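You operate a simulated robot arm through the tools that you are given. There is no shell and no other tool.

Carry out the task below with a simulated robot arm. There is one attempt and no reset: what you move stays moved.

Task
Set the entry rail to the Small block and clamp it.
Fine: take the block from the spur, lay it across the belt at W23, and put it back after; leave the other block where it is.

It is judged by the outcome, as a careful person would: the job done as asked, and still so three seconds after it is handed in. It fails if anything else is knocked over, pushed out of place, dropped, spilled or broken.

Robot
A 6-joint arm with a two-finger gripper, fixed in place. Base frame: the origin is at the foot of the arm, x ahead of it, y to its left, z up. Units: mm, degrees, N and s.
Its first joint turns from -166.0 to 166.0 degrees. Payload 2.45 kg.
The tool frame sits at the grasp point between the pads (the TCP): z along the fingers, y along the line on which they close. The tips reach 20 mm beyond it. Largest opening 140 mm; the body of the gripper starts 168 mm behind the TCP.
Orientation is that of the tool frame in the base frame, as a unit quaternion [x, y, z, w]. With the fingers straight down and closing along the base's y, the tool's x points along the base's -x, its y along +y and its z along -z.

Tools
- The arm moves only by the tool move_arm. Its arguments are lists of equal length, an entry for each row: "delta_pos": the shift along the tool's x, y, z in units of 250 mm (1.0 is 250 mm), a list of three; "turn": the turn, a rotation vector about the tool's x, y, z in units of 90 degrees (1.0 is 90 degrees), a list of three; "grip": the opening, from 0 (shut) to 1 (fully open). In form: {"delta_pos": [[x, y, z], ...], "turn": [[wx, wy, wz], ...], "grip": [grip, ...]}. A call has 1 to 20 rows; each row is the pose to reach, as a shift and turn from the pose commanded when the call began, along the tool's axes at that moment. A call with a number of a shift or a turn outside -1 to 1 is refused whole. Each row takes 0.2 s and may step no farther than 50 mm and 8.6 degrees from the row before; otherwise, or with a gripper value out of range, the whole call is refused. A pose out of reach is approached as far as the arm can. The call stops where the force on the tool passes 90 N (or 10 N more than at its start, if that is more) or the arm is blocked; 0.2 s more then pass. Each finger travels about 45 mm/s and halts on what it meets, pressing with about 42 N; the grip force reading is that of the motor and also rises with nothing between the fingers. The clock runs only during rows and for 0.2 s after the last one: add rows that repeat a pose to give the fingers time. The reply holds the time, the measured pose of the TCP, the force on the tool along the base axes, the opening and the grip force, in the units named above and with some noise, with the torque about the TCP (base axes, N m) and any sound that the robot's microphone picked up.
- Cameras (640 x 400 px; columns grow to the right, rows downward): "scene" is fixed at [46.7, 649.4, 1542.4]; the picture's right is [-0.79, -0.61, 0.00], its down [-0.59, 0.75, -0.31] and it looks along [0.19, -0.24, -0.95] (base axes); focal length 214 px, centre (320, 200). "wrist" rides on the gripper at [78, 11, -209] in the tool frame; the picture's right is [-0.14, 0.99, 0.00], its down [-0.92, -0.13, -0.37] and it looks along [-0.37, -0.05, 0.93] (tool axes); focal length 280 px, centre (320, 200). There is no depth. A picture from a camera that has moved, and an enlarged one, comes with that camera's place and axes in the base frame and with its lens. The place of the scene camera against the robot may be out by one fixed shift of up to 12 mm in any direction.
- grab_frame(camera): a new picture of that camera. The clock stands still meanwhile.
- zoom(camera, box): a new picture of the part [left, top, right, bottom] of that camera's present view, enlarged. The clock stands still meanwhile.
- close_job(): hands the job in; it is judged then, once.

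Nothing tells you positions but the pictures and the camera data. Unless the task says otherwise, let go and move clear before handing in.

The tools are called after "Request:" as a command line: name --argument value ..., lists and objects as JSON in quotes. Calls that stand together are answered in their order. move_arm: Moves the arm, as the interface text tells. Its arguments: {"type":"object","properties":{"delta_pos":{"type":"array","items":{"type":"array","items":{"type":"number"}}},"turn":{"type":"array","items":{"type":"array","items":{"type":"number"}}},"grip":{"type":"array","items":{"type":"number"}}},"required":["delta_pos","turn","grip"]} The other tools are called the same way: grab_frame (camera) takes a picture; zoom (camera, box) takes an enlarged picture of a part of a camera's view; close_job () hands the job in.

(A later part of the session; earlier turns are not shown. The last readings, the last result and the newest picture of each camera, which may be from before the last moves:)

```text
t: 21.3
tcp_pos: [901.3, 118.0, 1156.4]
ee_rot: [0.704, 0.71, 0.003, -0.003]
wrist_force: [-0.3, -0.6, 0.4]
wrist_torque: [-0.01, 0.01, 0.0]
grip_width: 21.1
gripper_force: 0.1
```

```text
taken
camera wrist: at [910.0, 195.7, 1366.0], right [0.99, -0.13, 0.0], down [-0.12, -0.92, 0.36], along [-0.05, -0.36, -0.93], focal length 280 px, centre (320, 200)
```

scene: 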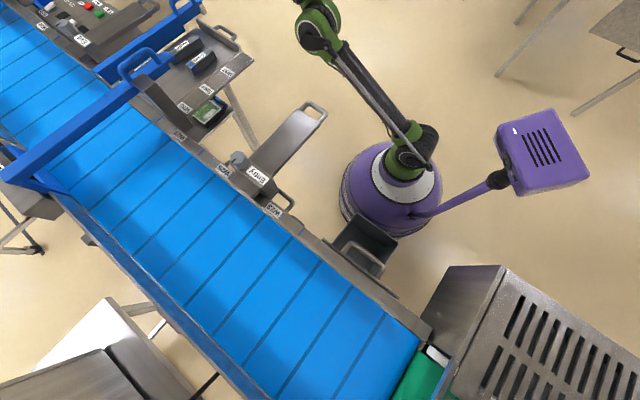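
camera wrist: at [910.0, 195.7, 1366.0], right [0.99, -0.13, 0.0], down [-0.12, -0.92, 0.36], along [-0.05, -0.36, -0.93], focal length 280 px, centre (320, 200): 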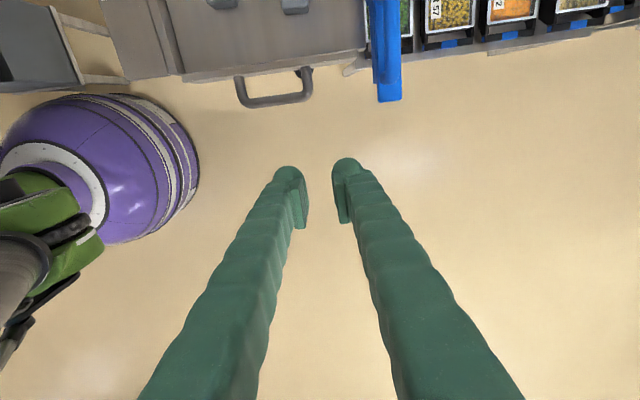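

That call was refused for one step being slightly too long, and nothing moved. I'll send the same stretch-and-lower move with the steps trimmed.

Request:
move_arm --delta_pos '[[-0.08, 0.08, -0.12], [-0.16, 0.15, -0.24], [-0.232, 0.24, -0.36], [-0.232, 0.32, -0.42], [-0.232, 0.32, -0.42], [-0.232, 0.3, -0.23], [-0.232, 0.28, -0.04], [-0.232, 0.26, 0.15], [-0.232, 0.24, 0.34], [-0.232, 0.22, 0.53], [-0.232, 0.2, 0.62], [-0.232, 0.2, 0.62]]' --turn '[[0, 0, 0], [0, 0, 0], [0, 0, 0], [0, 0, 0], [0, 0, 0], [0, 0, 0], [0, 0, 0], [0, 0, 0], [0, 0, 0], [0, 0, 0], [0, 0, 0], [0, 0, 0]]' --grip '[0.15, 0.15, 0.15, 0.15, 0.15, 0.15, 0.15, 0.15, 0.15, 0.15, 0.15, 0.15]'

Request:
grab_frame --camera "scene"

Request:
grab_frame --camera "wrist"

```text
t: 23.9
tcp_pos: [948.8, 64.8, 998.5]
ee_rot: [0.705, 0.71, 0.003, -0.003]
wrist_force: [-0.3, -0.2, -0.8]
wrist_torque: [-0.02, -0.01, 0.03]
grip_width: 21.0
gripper_force: 0.1
out of reach, approached as far as the arm can: row 1, 2, 3, 4, 5, 6, 7
```

```text
taken
```

scene: 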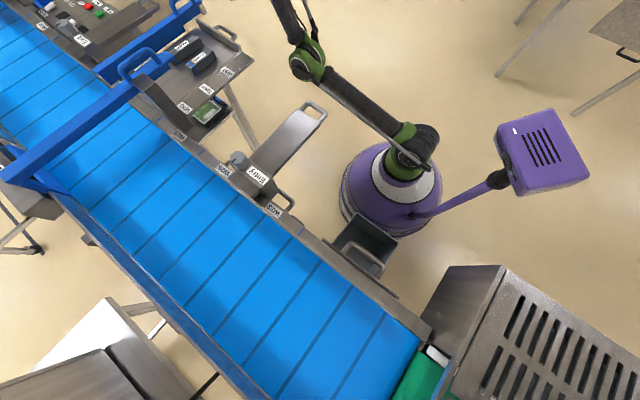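

```text
taken
camera wrist: at [959.1, 140.7, 1209.6], right [0.99, -0.13, 0.0], down [-0.12, -0.92, 0.36], along [-0.05, -0.36, -0.93], focal length 280 px, centre (320, 200)
```

wrist: 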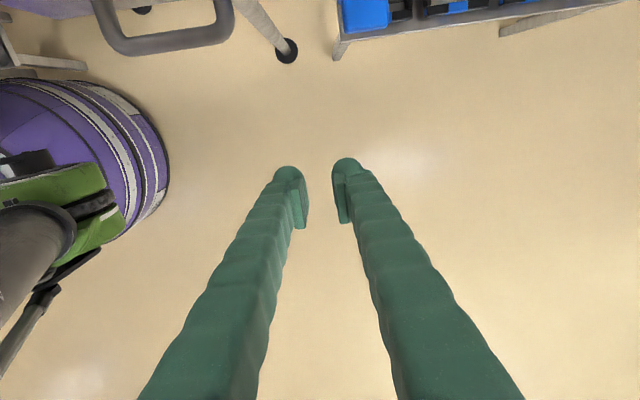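

The elbow is still low, and the geometry says full stretch is about 1330 mm from the shoulder. I'll repeat over open floor (moving to y≈−60 for margin), this time holding at full stretch before sweeping down and in.

Request:
move_arm --delta_pos '[[-0.1, -0.016, -0.165], [-0.2, -0.032, -0.33], [-0.3, -0.048, -0.495], [-0.4, -0.064, -0.66], [-0.5, -0.084, -0.822], [-0.5, -0.084, -0.822], [-0.5, -0.084, -0.822], [-0.5, -0.084, -0.822], [-0.5, -0.084, -0.822], [-0.5, 0.039, -0.698], [-0.5, 0.164, -0.569], [-0.5, 0.286, -0.435], [-0.5, 0.403, -0.298], [-0.5, 0.515, -0.156], [-0.5, 0.622, -0.011], [-0.5, 0.725, 0.138], [-0.5, 0.823, 0.289], [-0.5, 0.916, 0.444], [-0.5, 0.756, 0.54], [-0.5, 0.6, 0.64]]' --turn '[[0, 0, 0], [0, 0, 0], [0, 0, 0], [0, 0, 0], [0, 0, 0], [0, 0, 0], [0, 0, 0], [0, 0, 0], [0, 0, 0], [0, 0, 0], [0, 0, 0], [0, 0, 0], [0, 0, 0], [0, 0, 0], [0, 0, 0], [0, 0, 0], [0, 0, 0], [0, 0, 0], [0, 0, 0], [0, 0, 0]]' --grip '[0.15, 0.15, 0.15, 0.15, 0.15, 0.15, 0.15, 0.15, 0.15, 0.15, 0.15, 0.15, 0.15, 0.15, 0.15, 0.15, 0.15, 0.15, 0.15, 0.15]'

Request:
grab_frame --camera "scene"

Request:
grab_frame --camera "wrist"

```text
t: 28.1
tcp_pos: [1102.7, -62.8, 841.0]
ee_rot: [0.704, 0.711, 0.004, -0.004]
wrist_force: [-1.5, 0.2, -0.3]
wrist_torque: [-0.01, 0.02, 0.0]
grip_width: 21.3
gripper_force: 0.0
out of reach, approached as far as the arm can: row 4, 5, 6, 7, 8, 9, 10, 11, 12, 13, 14, 15, 16, 17, 18, 19
```

```text
taken
```

scene: 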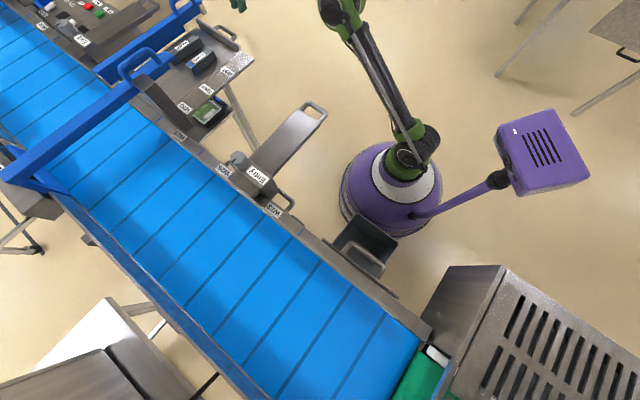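

```text
taken
camera wrist: at [1111.8, 14.5, 1050.7], right [0.99, -0.13, 0.0], down [-0.12, -0.92, 0.36], along [-0.05, -0.36, -0.93], focal length 280 px, centre (320, 200)
```

wrist: 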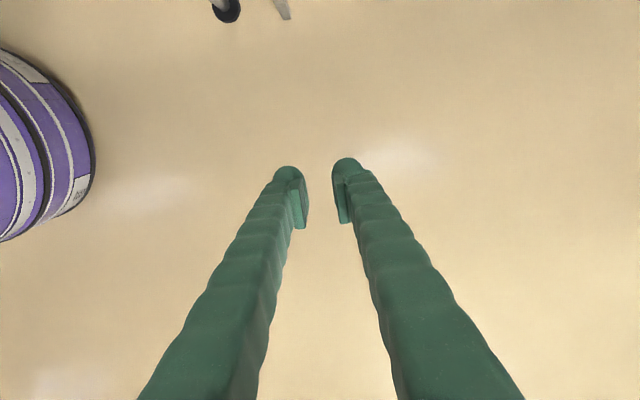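

The elbow is now above the line again. I'll bring the tool back in over open floor and turn it toward the orientation with the camera on the −y side, keeping well inside reach.

Request:
move_arm --delta_pos '[[0.0, -0.12, -0.12], [0.0, -0.24, -0.24], [0.0, -0.36, -0.36], [0.0, -0.48, -0.48], [0.02, -0.6, -0.6], [0.04, -0.71, -0.72], [0.08, -0.812, -0.836], [0.08, -0.812, -0.836], [0.08, -0.812, -0.836], [0.08, -0.812, -0.836], [0.08, -0.812, -0.836], [0.08, -0.812, -0.836], [0.08, -0.812, -0.836]]' --turn '[[0, 0, 0], [0, 0, -0.09], [0, 0, -0.18], [0, 0, -0.27], [0, 0, -0.36], [0, 0, -0.45], [0, 0, -0.54], [0, 0, -0.63], [0, 0, -0.72], [0, 0, -0.81], [0, 0, -0.9], [0, 0, -0.99], [0, 0, -0.99]]' --grip '[0.15, 0.15, 0.15, 0.15, 0.15, 0.15, 0.15, 0.15, 0.15, 0.15, 0.15, 0.15, 0.15]'

Request:
grab_frame --camera "scene"

```text
t: 30.9
tcp_pos: [898.9, -42.8, 1050.0]
ee_rot: [0.004, 1.0, 0.004, 0.0]
wrist_force: [-0.4, 0.1, -0.4]
wrist_torque: [0.0, 0.01, -0.01]
grip_width: 20.9
gripper_force: 0.1
```

```text
taken
```

scene: 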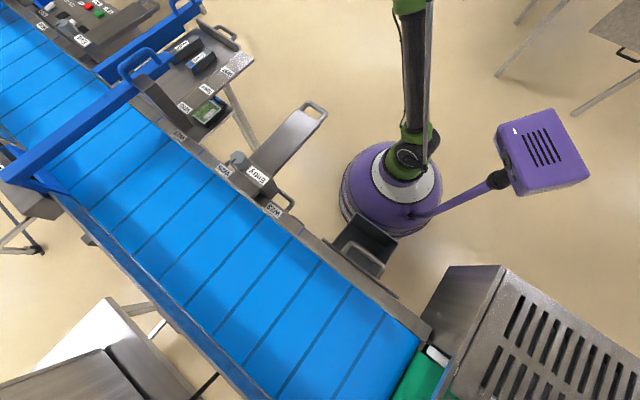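

The elbow is up and the arm is inside its reach. I'll complete the turn so the camera is on the −y side, and move toward the spur at z≈1110, keeping away from the second blue bar.

Request:
move_arm --delta_pos '[[0.074, 0.0, -0.08], [0.148, 0.0, -0.16], [0.222, 0.05, -0.24], [0.296, 0.15, -0.24], [0.37, 0.26, -0.24], [0.444, 0.37, -0.24], [0.444, 0.48, -0.24], [0.444, 0.59, -0.24], [0.444, 0.7, -0.24], [0.444, 0.8, -0.24], [0.444, 0.9, -0.24], [0.444, 0.968, -0.24], [0.444, 0.968, -0.24]]' --turn '[[0.001, 0.001, -0.08], [0.001, 0.001, -0.16], [0.002, 0.002, -0.24], [0.002, 0.002, -0.32], [0.002, 0.002, -0.4], [0.003, 0.003, -0.49], [0.003, 0.003, -0.58], [0.003, 0.003, -0.67], [0.004, 0.004, -0.76], [0.004, 0.004, -0.85], [0.004, 0.004, -0.93], [0.004, 0.004, -1.0], [0.004, 0.004, -1.0]]' --grip '[0.15, 0.15, 0.15, 0.15, 0.15, 0.15, 0.15, 0.15, 0.15, 0.15, 0.15, 0.15, 0.15]'

Request:
grab_frame --camera "wrist"

Request:
grab_frame --camera "scene"

```text
t: 33.7
tcp_pos: [790.0, 201.1, 1111.5]
ee_rot: [-0.705, 0.71, 0.0, 0.001]
wrist_force: [0.0, -0.5, 0.5]
wrist_torque: [-0.02, 0.01, 0.01]
grip_width: 21.0
gripper_force: 0.0
```

```text
taken
camera wrist: at [777.4, 123.2, 1320.2], right [-0.99, 0.14, 0.0], down [0.13, 0.92, 0.37], along [0.05, 0.36, -0.93], focal length 280 px, centre (320, 200)
```

wrist: 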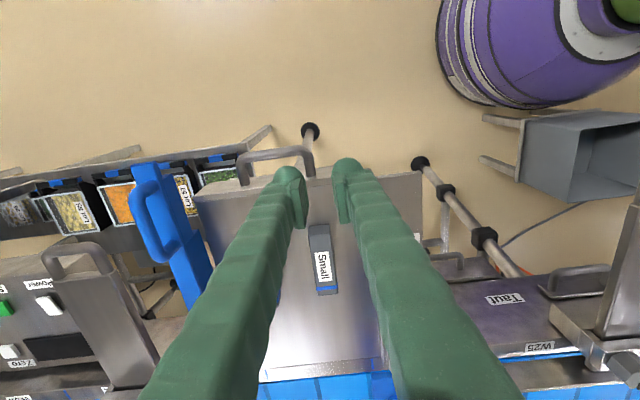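

```text
taken
```

scene: 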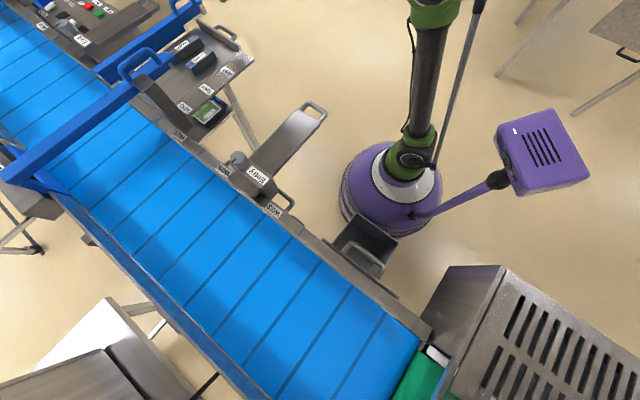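

The Small block lies between the fingers in view. There's also a "Taut" label on the side of the conveyor, so I'll take a closer look at that.

Request:
zoom --camera "wrist" --box '[420, 200, 640, 400]'

Request:
zoom --camera "wrist" --box '[230, 200, 400, 400]'

Request:
zoom --camera "wrist" --box '[0, 140, 240, 400]'

```text
2.00 times, centred on (530, 300) of wrist
camera zoom: at [777.4, 123.2, 1320.2], right [-0.99, 0.14, 0.0], down [0.13, 0.92, 0.37], along [0.05, 0.36, -0.93], focal length 561 px, centre (-100, 0)
```

zoom: 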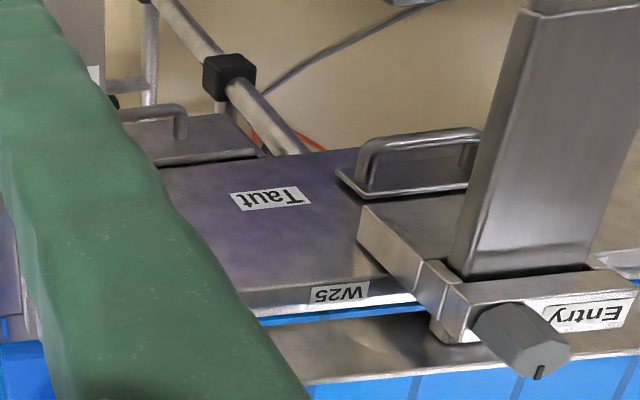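

```text
2.00 times, centred on (315, 300) of wrist
camera zoom: at [777.4, 123.2, 1320.2], right [-0.99, 0.14, 0.0], down [0.13, 0.92, 0.37], along [0.05, 0.36, -0.93], focal length 561 px, centre (330, 0)
```

zoom: 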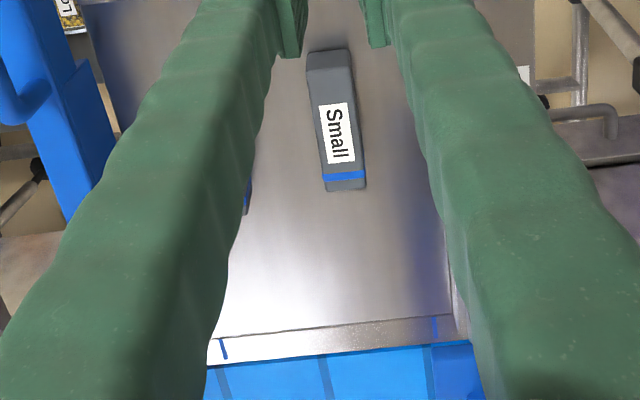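

```text
1.54 times, centred on (120, 270) of wrist
camera zoom: at [777.4, 123.2, 1320.2], right [-0.99, 0.14, 0.0], down [0.13, 0.92, 0.37], along [0.05, 0.36, -0.93], focal length 431 px, centre (628, 92)
```

zoom: 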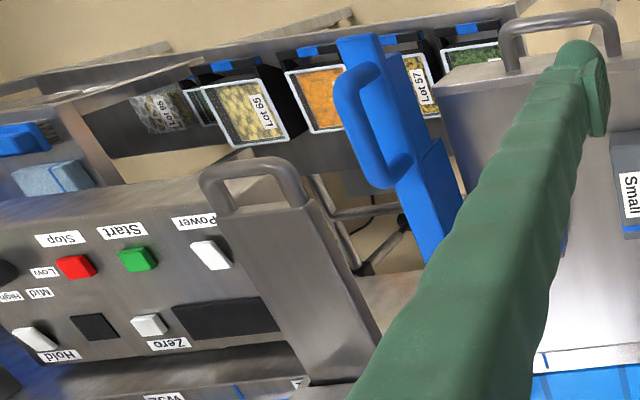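

The knob mark points toward the belt, and the rail strip stands clear of the near frame with belt visible on both sides of it. The block centre re-measures at (805, 359), so I'll move above it and open the fingers to 65 mm.

Request:
move_arm --delta_pos '[[-0.16, -0.015, 0], [-0.32, -0.03, 0], [-0.48, -0.045, 0], [-0.634, -0.06, 0], [-0.634, -0.06, 0], [-0.634, -0.06, 0.12], [-0.634, -0.06, 0.24], [-0.634, -0.06, 0.24]]' --turn '[[0, 0, 0], [0, 0, 0], [0, 0, 0], [0, 0, 0], [0, 0, 0], [0, 0, 0], [0, 0, 0], [0, 0, 0]]' --grip '[0.464, 0.464, 0.464, 0.464, 0.464, 0.464, 0.464, 0.464]'

Request:
grab_frame --camera "wrist"

Request:
zoom --camera "scene" --box '[100, 0, 260, 140]'

```text
t: 35.5
tcp_pos: [806.4, 357.9, 1050.4]
ee_rot: [-0.704, 0.71, 0.001, 0.001]
wrist_force: [0.6, 0.0, -0.5]
wrist_torque: [0.0, 0.02, 0.0]
grip_width: 64.9
gripper_force: 0.0
```

```text
taken
camera wrist: at [795.1, 280.1, 1259.7], right [-0.99, 0.15, 0.0], down [0.13, 0.92, 0.37], along [0.05, 0.36, -0.93], focal length 280 px, centre (320, 200)
```

wrist: 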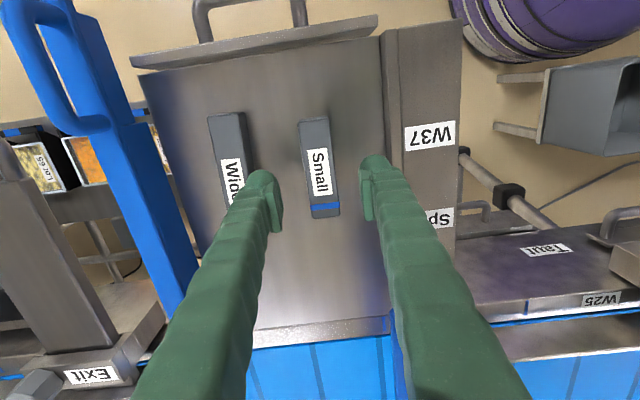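

```text
2.86 times, centred on (180, 70) of scene
camera zoom: at [46.7, 649.4, 1542.4], right [-0.79, -0.61, 0.0], down [-0.59, 0.75, -0.31], along [0.19, -0.24, -0.95], focal length 613 px, centre (720, 571)
```

zoom: 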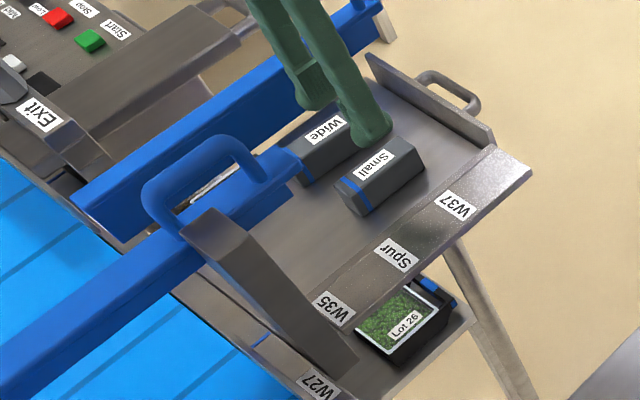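

The fingers straddle the block with room on both sides. I'll enlarge to refine the block's x position and skew before going down.

Request:
zoom --camera "wrist" --box '[230, 100, 400, 230]'

```text
3.08 times, centred on (315, 165) of wrist
camera zoom: at [795.1, 280.1, 1259.7], right [-0.99, 0.15, 0.0], down [0.13, 0.92, 0.37], along [0.05, 0.36, -0.93], focal length 863 px, centre (335, 308)
```

zoom: 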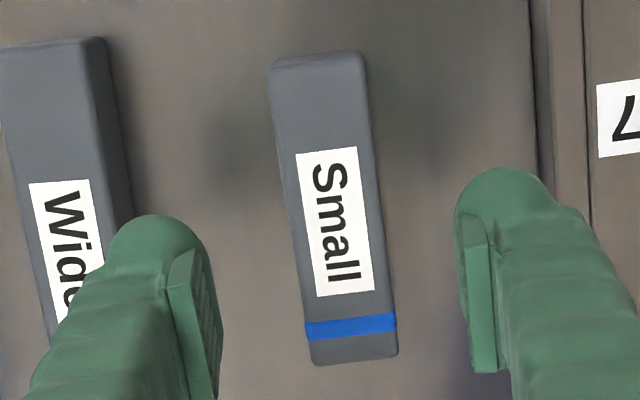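

The block centre is (806, 358), right under the TCP, and its skew is within 1°. I'll lower to z≈986 so the tips stay above the tray, then close.

Request:
move_arm --delta_pos '[[0, 0, 0.08], [0, 0, 0.16], [0, 0, 0.22], [0, 0, 0.256], [0, 0, 0.256]]' --turn '[[0, 0, 0], [0, 0, 0], [0, 0, 0], [0, 0, 0], [0, 0, 0]]' --grip '[0.464, 0.464, 0.464, 0.464, 0.464]'

Request:
grab_frame --camera "wrist"

Request:
zoom --camera "scene" --box '[160, 20, 240, 80]'

```text
t: 36.7
tcp_pos: [805.7, 358.4, 987.3]
ee_rot: [-0.705, 0.71, 0.0, 0.0]
wrist_force: [-0.4, 0.2, -0.3]
wrist_torque: [-0.01, 0.01, 0.0]
grip_width: 65.1
gripper_force: 0.1
```

```text
taken
camera wrist: at [794.1, 280.0, 1196.0], right [-0.99, 0.15, 0.0], down [0.13, 0.92, 0.37], along [0.05, 0.36, -0.93], focal length 280 px, centre (320, 200)
```

wrist: 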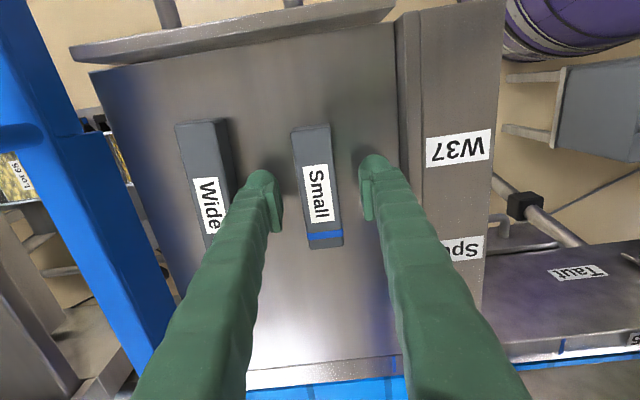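

```text
6.67 times, centred on (200, 50) of scene
camera zoom: at [46.7, 649.4, 1542.4], right [-0.79, -0.61, 0.0], down [-0.59, 0.75, -0.31], along [0.19, -0.24, -0.95], focal length 1430 px, centre (1120, 1200)
```

zoom: 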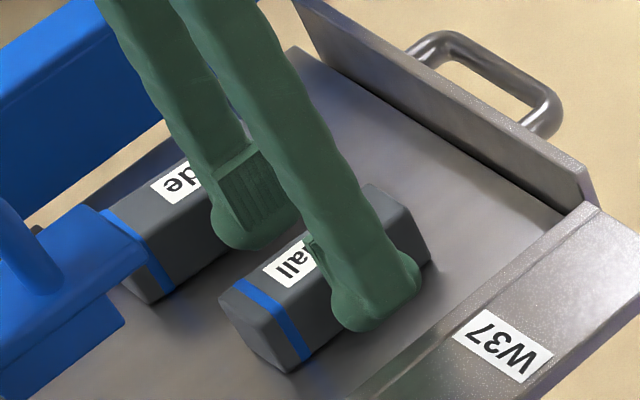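

The tips are beside the block, just above the tray, and the Wide block is untouched. I'll close on the Small block.

Request:
move_arm --delta_pos '[[0, 0, 0], [0, 0, 0], [0, 0, 0], [0, 0, 0], [0, 0, 0]]' --turn '[[0, 0, 0], [0, 0, 0], [0, 0, 0], [0, 0, 0], [0, 0, 0]]' --grip '[0.1, 0.1, 0.1, 0.1, 0.1]'

Request:
grab_frame --camera "wrist"

```text
t: 37.9
tcp_pos: [806.8, 358.4, 986.9]
ee_rot: [-0.705, 0.71, 0.0, 0.0]
wrist_force: [-0.1, 0.5, -0.5]
wrist_torque: [-0.01, -0.04, -0.05]
grip_width: 30.8
gripper_force: 41.8
```

```text
taken
camera wrist: at [794.1, 280.0, 1196.0], right [-0.99, 0.15, 0.0], down [0.13, 0.92, 0.37], along [0.05, 0.36, -0.93], focal length 280 px, centre (320, 200)
```

wrist: 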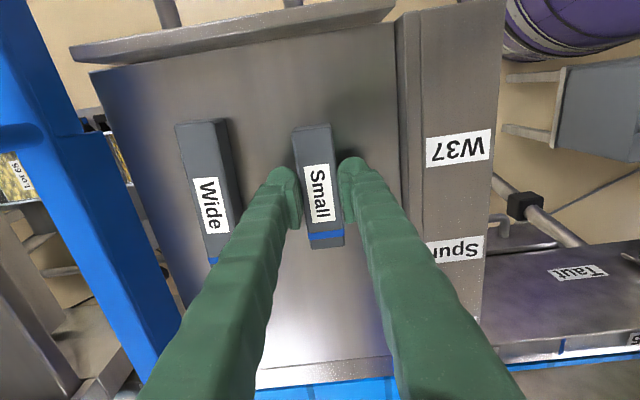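

The block is gripped at 30.8 mm with 42 N. I'll lift it straight up, then carry it away from the spur in the −x direction, clear of the first blue bar's end.

Request:
move_arm --delta_pos '[[0, 0, -0.06], [0, 0, -0.2], [0, 0, -0.36], [0, 0, -0.52], [0.02, 0.15, -0.52], [0.04, 0.32, -0.52], [0.06, 0.49, -0.52], [0.08, 0.66, -0.52], [0.08, 0.83, -0.52], [0.08, 0.98, -0.52], [0.08, 0.98, -0.52]]' --turn '[[0, 0, 0], [0, 0, 0], [0, 0, 0], [0, 0, 0], [0, 0, 0], [0, 0, 0], [0, 0, 0], [0, 0, 0], [0, 0, 0], [0, 0, 0], [0, 0, 0]]' --grip '[0.1, 0.1, 0.1, 0.1, 0.1, 0.1, 0.1, 0.1, 0.1, 0.1, 0.1]'

Request:
grab_frame --camera "wrist"

Request:
grab_frame --camera "scene"

```text
t: 40.3
tcp_pos: [560.1, 339.9, 1116.5]
ee_rot: [-0.704, 0.71, 0.0, 0.0]
wrist_force: [0.1, -0.1, -1.2]
wrist_torque: [0.03, 0.01, -0.01]
grip_width: 30.8
gripper_force: 42.3
```

```text
taken
camera wrist: at [547.9, 262.2, 1325.2], right [-0.99, 0.15, 0.0], down [0.13, 0.92, 0.37], along [0.05, 0.36, -0.93], focal length 280 px, centre (320, 200)
```

wrist: 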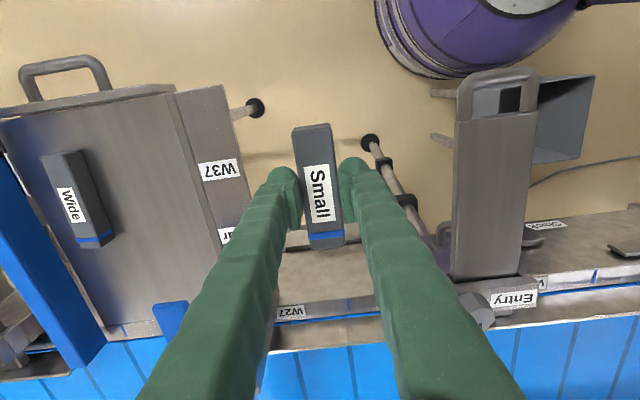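

```text
taken
```

scene: 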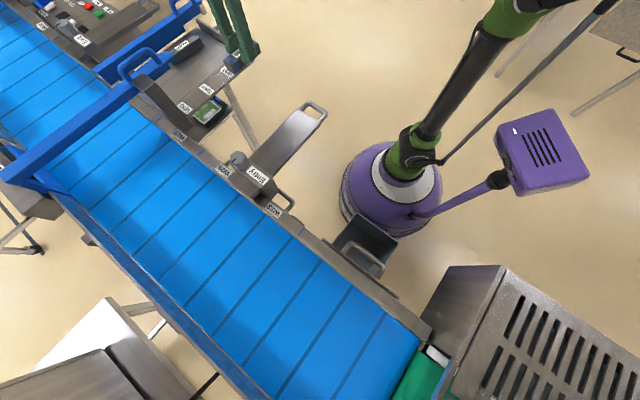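

The block is held securely, and only the Wide block remains on the spur. I'll carry it over the Entry stem at height toward W23.

Request:
move_arm --delta_pos '[[-0.13, 0.12, 0], [-0.26, 0.24, 0], [-0.39, 0.36, 0], [-0.52, 0.48, 0], [-0.65, 0.6, 0], [-0.78, 0.72, 0], [-0.9, 0.84, 0], [-0.98, 0.96, 0], [-0.98, 0.96, 0]]' --turn '[[0, 0, 0], [0, 0, 0], [0, 0, 0], [0, 0, 0], [0, 0, 0], [0, 0, 0], [0, 0, 0], [0, 0, 0], [0, 0, 0]]' --grip '[0.1, 0.1, 0.1, 0.1, 0.1, 0.1, 0.1, 0.1, 0.1]'

Request:
grab_frame --camera "wrist"

Request:
grab_frame --camera "scene"

```text
t: 42.3
tcp_pos: [321.1, 587.0, 1117.7]
ee_rot: [-0.705, 0.71, 0.0, 0.0]
wrist_force: [0.1, -0.3, -1.9]
wrist_torque: [0.0, -0.01, 0.0]
grip_width: 30.6
gripper_force: 42.2
```

```text
taken
camera wrist: at [309.5, 509.7, 1326.8], right [-0.99, 0.14, 0.0], down [0.13, 0.92, 0.37], along [0.05, 0.36, -0.93], focal length 280 px, centre (320, 200)
```

wrist: 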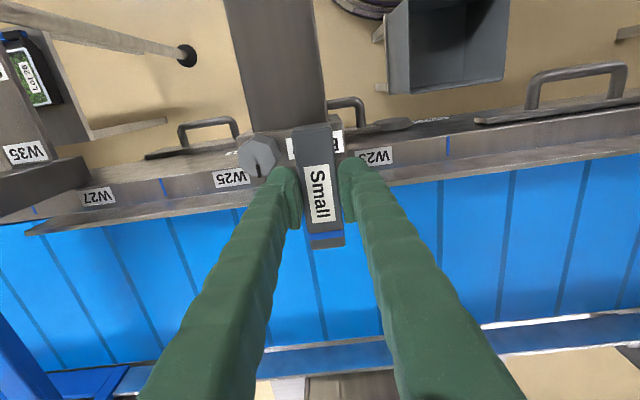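

```text
taken
```

scene: 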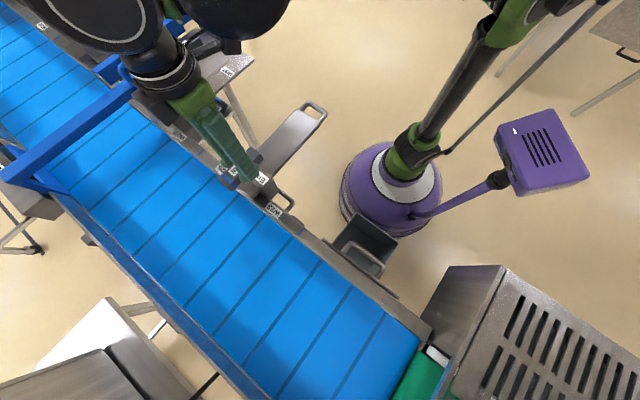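

The rail strip and the far wall are both visible from here. I'll enlarge each to measure their y positions.

Request:
zoom --camera "wrist" --box '[440, 270, 640, 400]'

Request:
zoom --camera "wrist" --box '[0, 300, 160, 400]'

Request:
zoom --camera "wrist" --box '[340, 100, 560, 240]'

Request:
zoom --camera "wrist" --box '[0, 120, 280, 300]'

```text
3.08 times, centred on (540, 335) of wrist
camera zoom: at [309.5, 509.7, 1326.8], right [-0.99, 0.14, 0.0], down [0.13, 0.92, 0.37], along [0.05, 0.36, -0.93], focal length 863 px, centre (-357, -215)
```

zoom: 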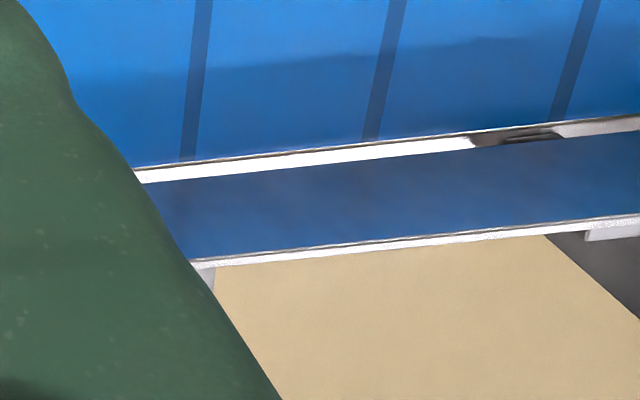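

```text
4.00 times, centred on (80, 350) of wrist
camera zoom: at [309.5, 509.7, 1326.8], right [-0.99, 0.14, 0.0], down [0.13, 0.92, 0.37], along [0.05, 0.36, -0.93], focal length 1122 px, centre (1280, -400)
```

zoom: 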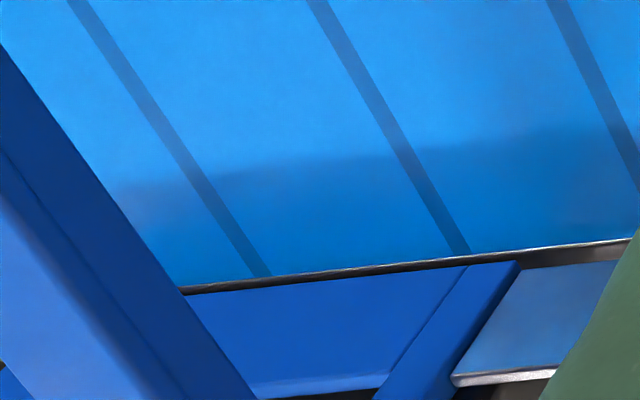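

```text
2.86 times, centred on (450, 170) of wrist
camera zoom: at [309.5, 509.7, 1326.8], right [-0.99, 0.14, 0.0], down [0.13, 0.92, 0.37], along [0.05, 0.36, -0.93], focal length 801 px, centre (-51, 286)
```

zoom: 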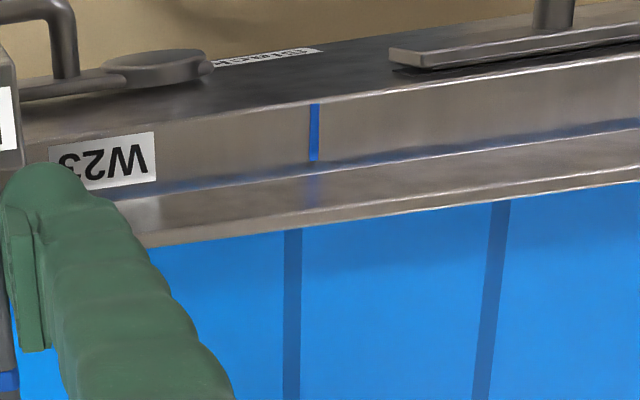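

```text
2.22 times, centred on (140, 210) of wrist
camera zoom: at [309.5, 509.7, 1326.8], right [-0.99, 0.14, 0.0], down [0.13, 0.92, 0.37], along [0.05, 0.36, -0.93], focal length 623 px, centre (720, 178)
```

zoom: 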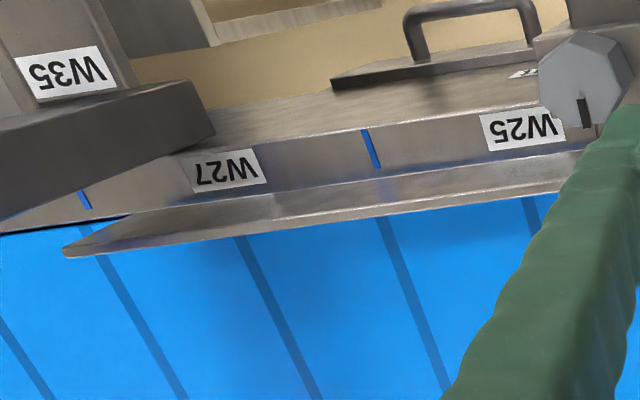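

Rail inner face: y≈630, top z≈1005. Far wall: y≈923, top z≈1021. W23 is at x=250. I'll take the block over the belt at W23, still high, and look at the far wall again.

Request:
move_arm --delta_pos '[[-0.1, 0.1, 0], [-0.25, 0.2, 0], [-0.4, 0.291, 0], [-0.56, 0.291, 0.05], [-0.72, 0.291, 0.12], [-0.84, 0.291, 0.2], [-0.93, 0.291, 0.27], [-0.93, 0.291, 0.27]]' --turn '[[0, 0, 0], [0, 0, 0], [0, 0, -0.004], [0, 0, -0.004], [0, 0, -0.004], [0, 0, -0.004], [0, 0, -0.004], [0, 0, -0.004]]' --grip '[0.1, 0.1, 0.1, 0.1, 0.1, 0.1, 0.1, 0.1]'

Request:
grab_frame --camera "wrist"

Request:
grab_frame --camera "scene"

```text
t: 44.1
tcp_pos: [251.6, 821.8, 1048.6]
ee_rot: [-0.706, 0.708, 0.0, 0.0]
wrist_force: [-0.1, -0.1, -0.7]
wrist_torque: [0.03, 0.0, 0.0]
grip_width: 30.6
gripper_force: 41.8
```

```text
taken
camera wrist: at [239.5, 743.8, 1257.7], right [-0.99, 0.14, 0.0], down [0.13, 0.92, 0.37], along [0.05, 0.36, -0.93], focal length 280 px, centre (320, 200)
```

wrist: 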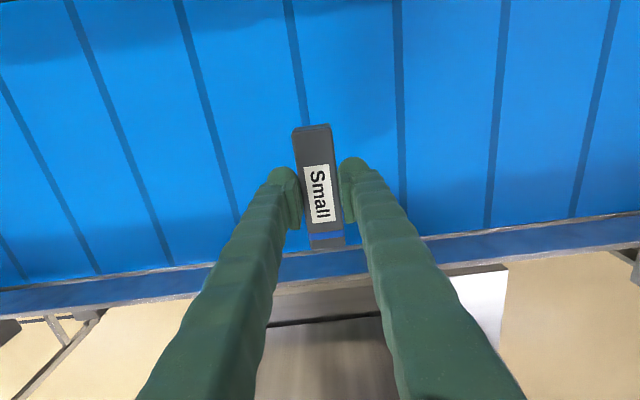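

```text
taken
```

scene: 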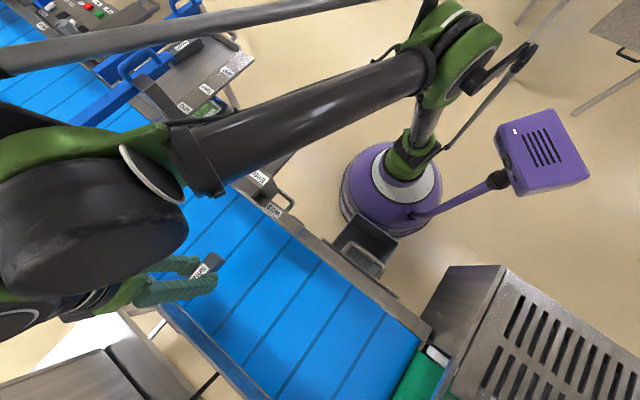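

The block is above the belt at W23, aligned across it. I'll enlarge the far wall from here to fix its y position before lowering.

Request:
zoom --camera "wrist" --box '[260, 200, 480, 340]'

Request:
zoom --camera "wrist" --box '[420, 190, 580, 290]'

Request:
zoom --camera "wrist" --box '[60, 220, 240, 340]'

```text
2.86 times, centred on (370, 270) of wrist
camera zoom: at [239.5, 743.8, 1257.7], right [-0.99, 0.14, 0.0], down [0.13, 0.92, 0.37], along [0.05, 0.36, -0.93], focal length 801 px, centre (177, 0)
```

zoom: 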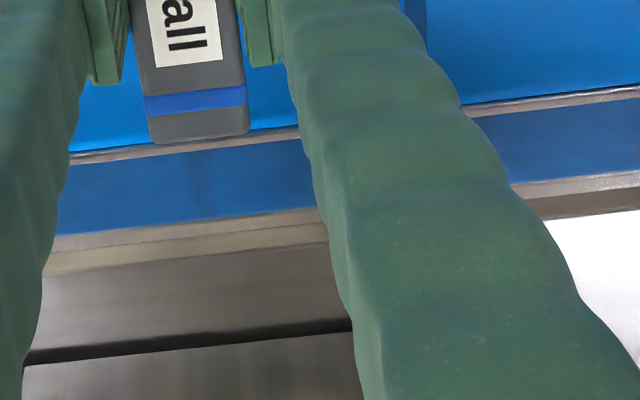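

```text
4.00 times, centred on (500, 240) of wrist
camera zoom: at [239.5, 743.8, 1257.7], right [-0.99, 0.14, 0.0], down [0.13, 0.92, 0.37], along [0.05, 0.36, -0.93], focal length 1122 px, centre (-400, 40)
```

zoom: 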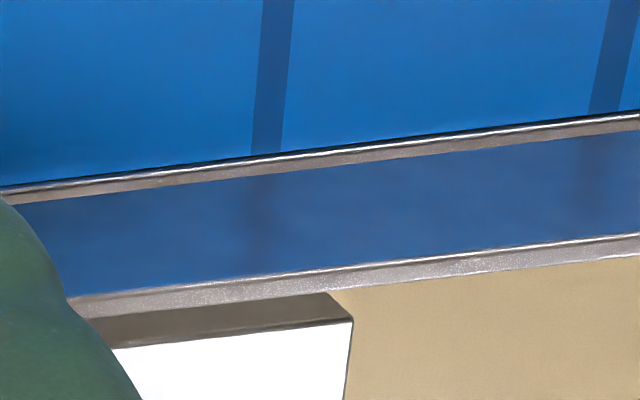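

```text
3.33 times, centred on (150, 280) of wrist
camera zoom: at [239.5, 743.8, 1257.7], right [-0.99, 0.14, 0.0], down [0.13, 0.92, 0.37], along [0.05, 0.36, -0.93], focal length 935 px, centre (887, -67)
```

zoom: 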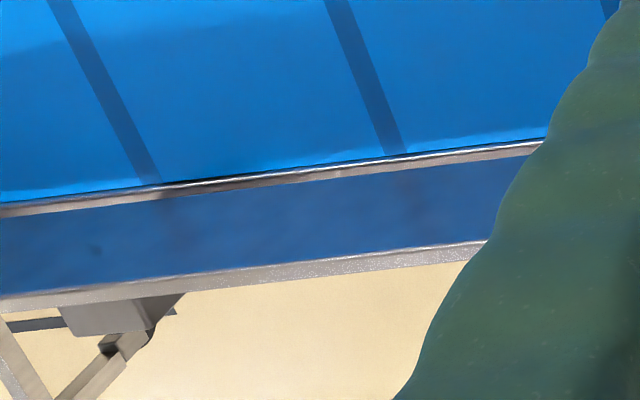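

The far wall's inner face triangulates to y≈930 (z 965–1015) and the belt to z≈957, so the lane is about 300 mm wide now. I'll lower to z≈1000 and move toward the wall, stopping about 8 mm short.

Request:
move_arm --delta_pos '[[0, 0, 0.1], [0, 0, 0.19], [-0.1, 0, 0.19], [-0.2, 0, 0.19], [-0.2, 0, 0.19]]' --turn '[[0, 0, 0], [0, 0, 0], [0, 0, 0], [0, 0, 0], [0, 0, 0]]' --grip '[0.1, 0.1, 0.1, 0.1, 0.1]'

Request:
grab_frame --camera "wrist"

```text
t: 45.3
tcp_pos: [251.2, 871.5, 1002.6]
ee_rot: [-0.707, 0.708, 0.0, 0.0]
wrist_force: [0.0, 0.1, -1.7]
wrist_torque: [0.0, -0.02, -0.01]
grip_width: 30.7
gripper_force: 41.9
```

```text
taken
camera wrist: at [239.5, 792.6, 1211.1], right [-0.99, 0.14, 0.0], down [0.13, 0.92, 0.37], along [0.05, 0.36, -0.93], focal length 280 px, centre (320, 200)
```

wrist: 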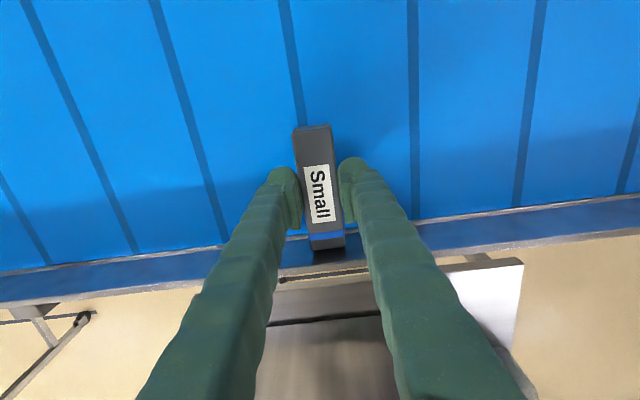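

The block end is close to the wall, judging by its reflection. I'll creep in 2 mm moves and watch the force.

Request:
move_arm --delta_pos '[[-0.008, 0, 0], [-0.016, 0, 0]]' --turn '[[0, 0, 0], [0, 0, 0]]' --grip '[0.1, 0.1]'

Request:
move_arm --delta_pos '[[-0.008, 0, 0]]' --turn '[[0, 0, 0]]' --grip '[0.1]'

Request:
zoom --camera "wrist" --box '[270, 210, 390, 290]'

```text
t: 45.9
tcp_pos: [251.6, 874.6, 1001.0]
ee_rot: [-0.707, 0.707, 0.0, -0.001]
wrist_force: [0.0, 0.4, -1.8]
wrist_torque: [0.01, -0.04, 0.01]
grip_width: 30.6
gripper_force: 41.6
```

```text
t: 46.3
tcp_pos: [251.8, 874.5, 1001.6]
ee_rot: [-0.706, 0.708, 0.0, -0.001]
wrist_force: [-0.9, -15.8, -5.0]
wrist_torque: [-0.35, -0.02, 0.13]
grip_width: 30.9
gripper_force: 42.0
```

```text
5.00 times, centred on (330, 250) of wrist
camera zoom: at [240.1, 797.3, 1211.0], right [-0.99, 0.14, 0.0], down [0.13, 0.92, 0.37], along [0.05, 0.36, -0.93], focal length 1402 px, centre (270, -50)
```

zoom: 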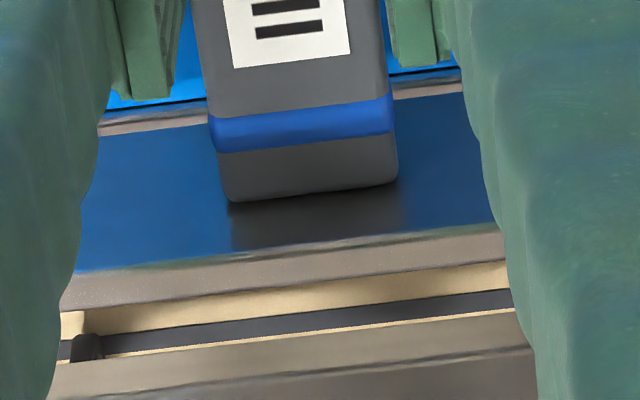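

Contact with the far wall: Fy=−16 N at TCP y≈875. I'll back off about 4 mm to keep clear of the strip at its foot, then lower in small steps toward the belt.

Request:
move_arm --delta_pos '[[0.008, 0, 0], [0.016, 0, 0], [0.022, 0, 0], [0.022, 0, 0.016], [0.022, 0, 0.032]]' --turn '[[0, 0, 0], [0, 0, 0], [0, 0, 0], [0, 0, 0], [0, 0, 0]]' --grip '[0.1, 0.1, 0.1, 0.1, 0.1]'

Request:
move_arm --delta_pos '[[0, 0, 0.01]]' --turn '[[0, 0, 0]]' --grip '[0.1]'

```text
t: 47.5
tcp_pos: [251.9, 869.6, 992.6]
ee_rot: [-0.707, 0.707, 0.0, 0.001]
wrist_force: [0.7, 0.4, -1.7]
wrist_torque: [0.0, 0.0, 0.01]
grip_width: 30.5
gripper_force: 42.0
```

```text
t: 47.9
tcp_pos: [252.8, 870.8, 990.1]
ee_rot: [-0.706, 0.708, 0.0, 0.0]
wrist_force: [0.2, -1.1, -2.3]
wrist_torque: [-0.01, 0.03, -0.03]
grip_width: 30.5
gripper_force: 41.7
```

No contact yet at z≈990. I'll keep lowering in 2–2.5 mm moves.

Request:
move_arm --delta_pos '[[0, 0, 0.01]]' --turn '[[0, 0, 0]]' --grip '[0.1]'

Request:
move_arm --delta_pos '[[0, 0, 0.008]]' --turn '[[0, 0, 0]]' --grip '[0.1]'

```text
t: 48.3
tcp_pos: [250.7, 870.5, 988.4]
ee_rot: [-0.707, 0.708, 0.0, 0.0]
wrist_force: [0.6, 0.4, -1.3]
wrist_torque: [0.0, 0.01, 0.01]
grip_width: 30.5
gripper_force: 42.6
```

```text
t: 48.7
tcp_pos: [251.3, 870.7, 985.5]
ee_rot: [-0.707, 0.708, 0.001, 0.001]
wrist_force: [1.6, 4.2, 10.3]
wrist_torque: [0.05, 0.01, 0.02]
grip_width: 30.9
gripper_force: 41.7
```

Fz rose to 10 N at z≈985.5, so the block is on the belt. I'll release it by opening to 65 mm.

Request:
move_arm --delta_pos '[[0, 0, 0], [0, 0, 0], [0, 0, 0], [0, 0, 0]]' --turn '[[0, 0, 0], [0, 0, 0], [0, 0, 0], [0, 0, 0]]' --grip '[0.464, 0.464, 0.464, 0.464]'

Request:
grab_frame --camera "wrist"

Request:
zoom --camera "wrist" --box '[270, 210, 390, 290]'

```text
t: 49.7
tcp_pos: [250.8, 870.5, 985.2]
ee_rot: [-0.707, 0.708, 0.0, 0.0]
wrist_force: [0.4, -0.4, 0.1]
wrist_torque: [-0.02, 0.01, -0.02]
grip_width: 65.0
gripper_force: 0.0
```

```text
taken
camera wrist: at [239.8, 792.8, 1195.3], right [-0.99, 0.14, 0.0], down [0.13, 0.92, 0.37], along [0.05, 0.36, -0.93], focal length 280 px, centre (320, 200)
```

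wrist: 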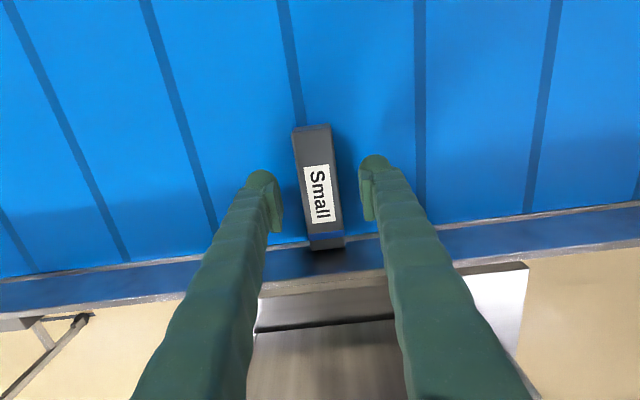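

```text
5.00 times, centred on (330, 250) of wrist
camera zoom: at [239.8, 792.8, 1195.3], right [-0.99, 0.14, 0.0], down [0.13, 0.92, 0.37], along [0.05, 0.36, -0.93], focal length 1402 px, centre (270, -50)
```

zoom: 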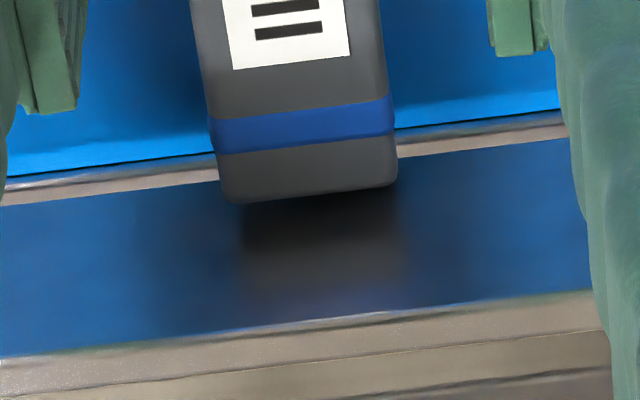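

The block lies square across the belt at W23, with a few mm of gap to the far wall. Next I'll rise clear and go to the rail's handle end (about (350, 280, 997)) for a look.

Request:
move_arm --delta_pos '[[0, 0, -0.1], [0, 0, -0.28], [0, 0, -0.46], [0.16, 0, -0.5], [0.34, -0.06, -0.5], [0.52, -0.12, -0.5], [0.7, -0.18, -0.5], [0.88, -0.24, -0.5], [1.0, -0.3, -0.5], [1.0, -0.3, -0.5]]' --turn '[[0, 0, 0], [0, 0, 0], [0, 0, 0], [0, 0, 0], [0, 0, 0], [0, 0, 0], [0, 0, 0], [0, 0, 0], [0, 0, 0], [0, 0, 0]]' --grip '[0.464, 0.464, 0.464, 0.464, 0.464, 0.464, 0.464, 0.464, 0.464, 0.464]'

Request:
grab_frame --camera "wrist"

Request:
grab_frame --camera "scene"

```text
t: 51.9
tcp_pos: [327.8, 620.0, 1113.1]
ee_rot: [-0.707, 0.708, 0.0, 0.001]
wrist_force: [0.8, -0.9, 0.4]
wrist_torque: [0.01, 0.0, 0.01]
grip_width: 64.9
gripper_force: 0.0
```

```text
taken
camera wrist: at [315.7, 543.2, 1321.8], right [-0.99, 0.14, 0.0], down [0.13, 0.92, 0.37], along [0.05, 0.36, -0.93], focal length 280 px, centre (320, 200)
```

wrist: 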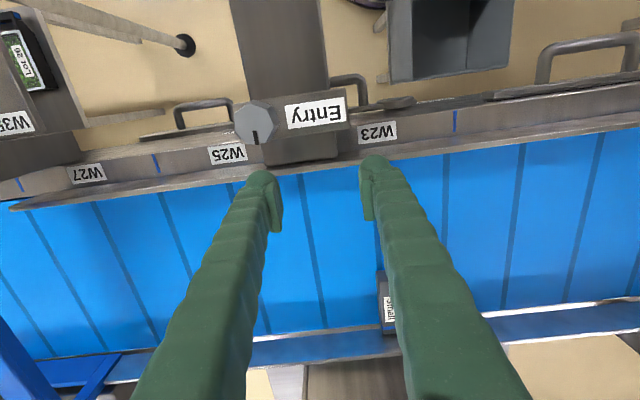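

```text
taken
```

scene: 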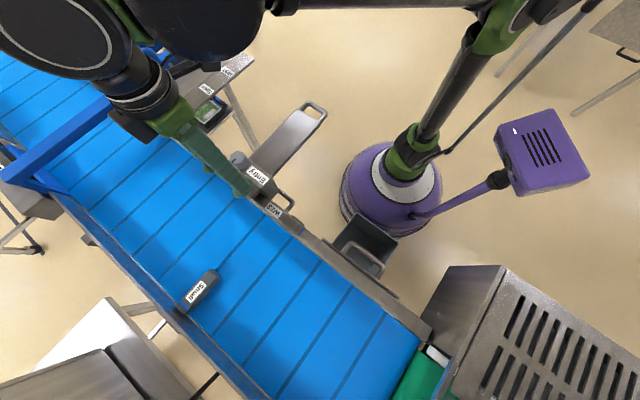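

The block is resting on the far side of the belt. The view over the bracket is good, so I'll enlarge the knob and stem.

Request:
zoom --camera "wrist" --box '[200, 70, 420, 210]'

Request:
zoom --camera "scene" --box '[160, 250, 260, 330]'

Request:
zoom --camera "scene" --box '[250, 90, 350, 150]'

```text
2.86 times, centred on (310, 140) of wrist
camera zoom: at [315.7, 543.2, 1321.8], right [-0.99, 0.14, 0.0], down [0.13, 0.92, 0.37], along [0.05, 0.36, -0.93], focal length 801 px, centre (349, 371)
```

zoom: 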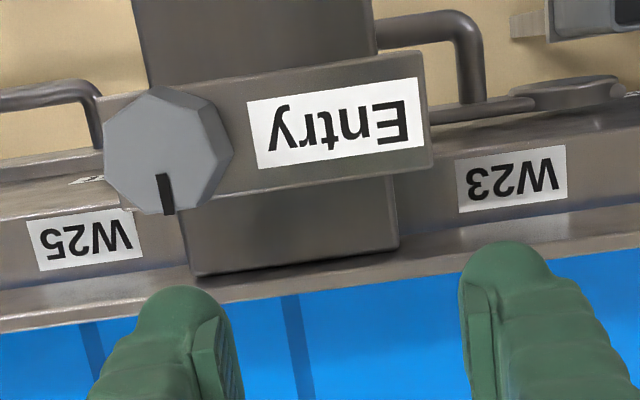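

```text
5.00 times, centred on (210, 290) of scene
camera zoom: at [46.7, 649.4, 1542.4], right [-0.79, -0.61, 0.0], down [-0.59, 0.75, -0.31], along [0.19, -0.24, -0.95], focal length 1072 px, centre (870, -250)
```

zoom: 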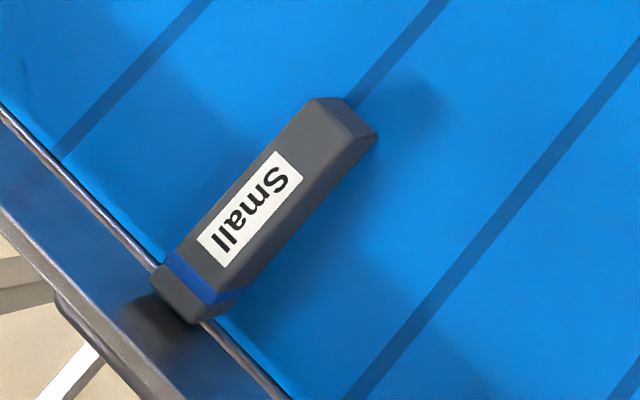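

```text
6.40 times, centred on (300, 120) of scene
camera zoom: at [46.7, 649.4, 1542.4], right [-0.79, -0.61, 0.0], down [-0.59, 0.75, -0.31], along [0.19, -0.24, -0.95], focal length 1373 px, centre (448, 712)
```

zoom: 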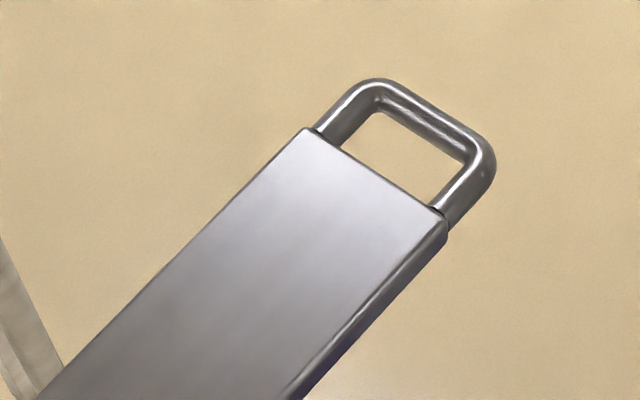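

The knob is about 47 mm across, and the handle is a U of rod about 14 mm thick. I'll close the fingers and go to the outer side of the handle to push it toward the belt, testing gently first whether the rail is loose.

Request:
move_arm --delta_pos '[[0.17, -0.02, 0], [0.34, -0.04, 0], [0.51, -0.06, 0], [0.68, -0.088, 0], [0.85, -0.088, 0], [0.98, -0.088, 0], [0.98, -0.088, 0]]' --turn '[[0, 0, 0], [0, 0, 0], [0, 0, 0], [0, 0, 0], [0, 0, 0], [0, 0, 0], [0, 0, 0]]' --grip '[0.464, 0.3, 0.1, 0.0, 0.0, 0.0, 0.0]'

Request:
grab_frame --camera "wrist"

```text
t: 53.5
tcp_pos: [346.4, 375.7, 1111.4]
ee_rot: [-0.706, 0.708, 0.0, 0.0]
wrist_force: [0.0, 0.1, 0.2]
wrist_torque: [0.02, 0.0, -0.02]
grip_width: 0.0
gripper_force: 29.2
```

```text
taken
camera wrist: at [335.1, 297.4, 1321.1], right [-0.99, 0.14, 0.0], down [0.13, 0.92, 0.37], along [0.05, 0.37, -0.93], focal length 280 px, centre (320, 200)
```

wrist: 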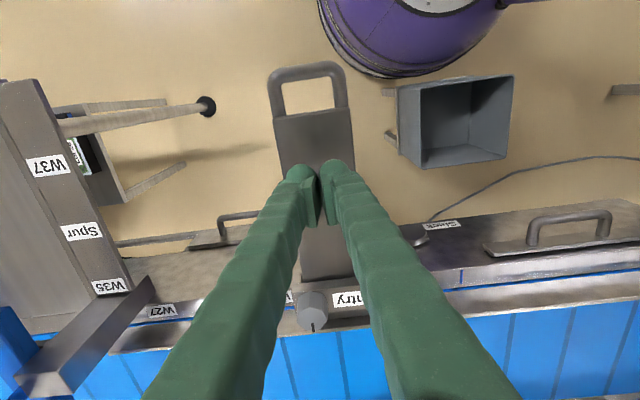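

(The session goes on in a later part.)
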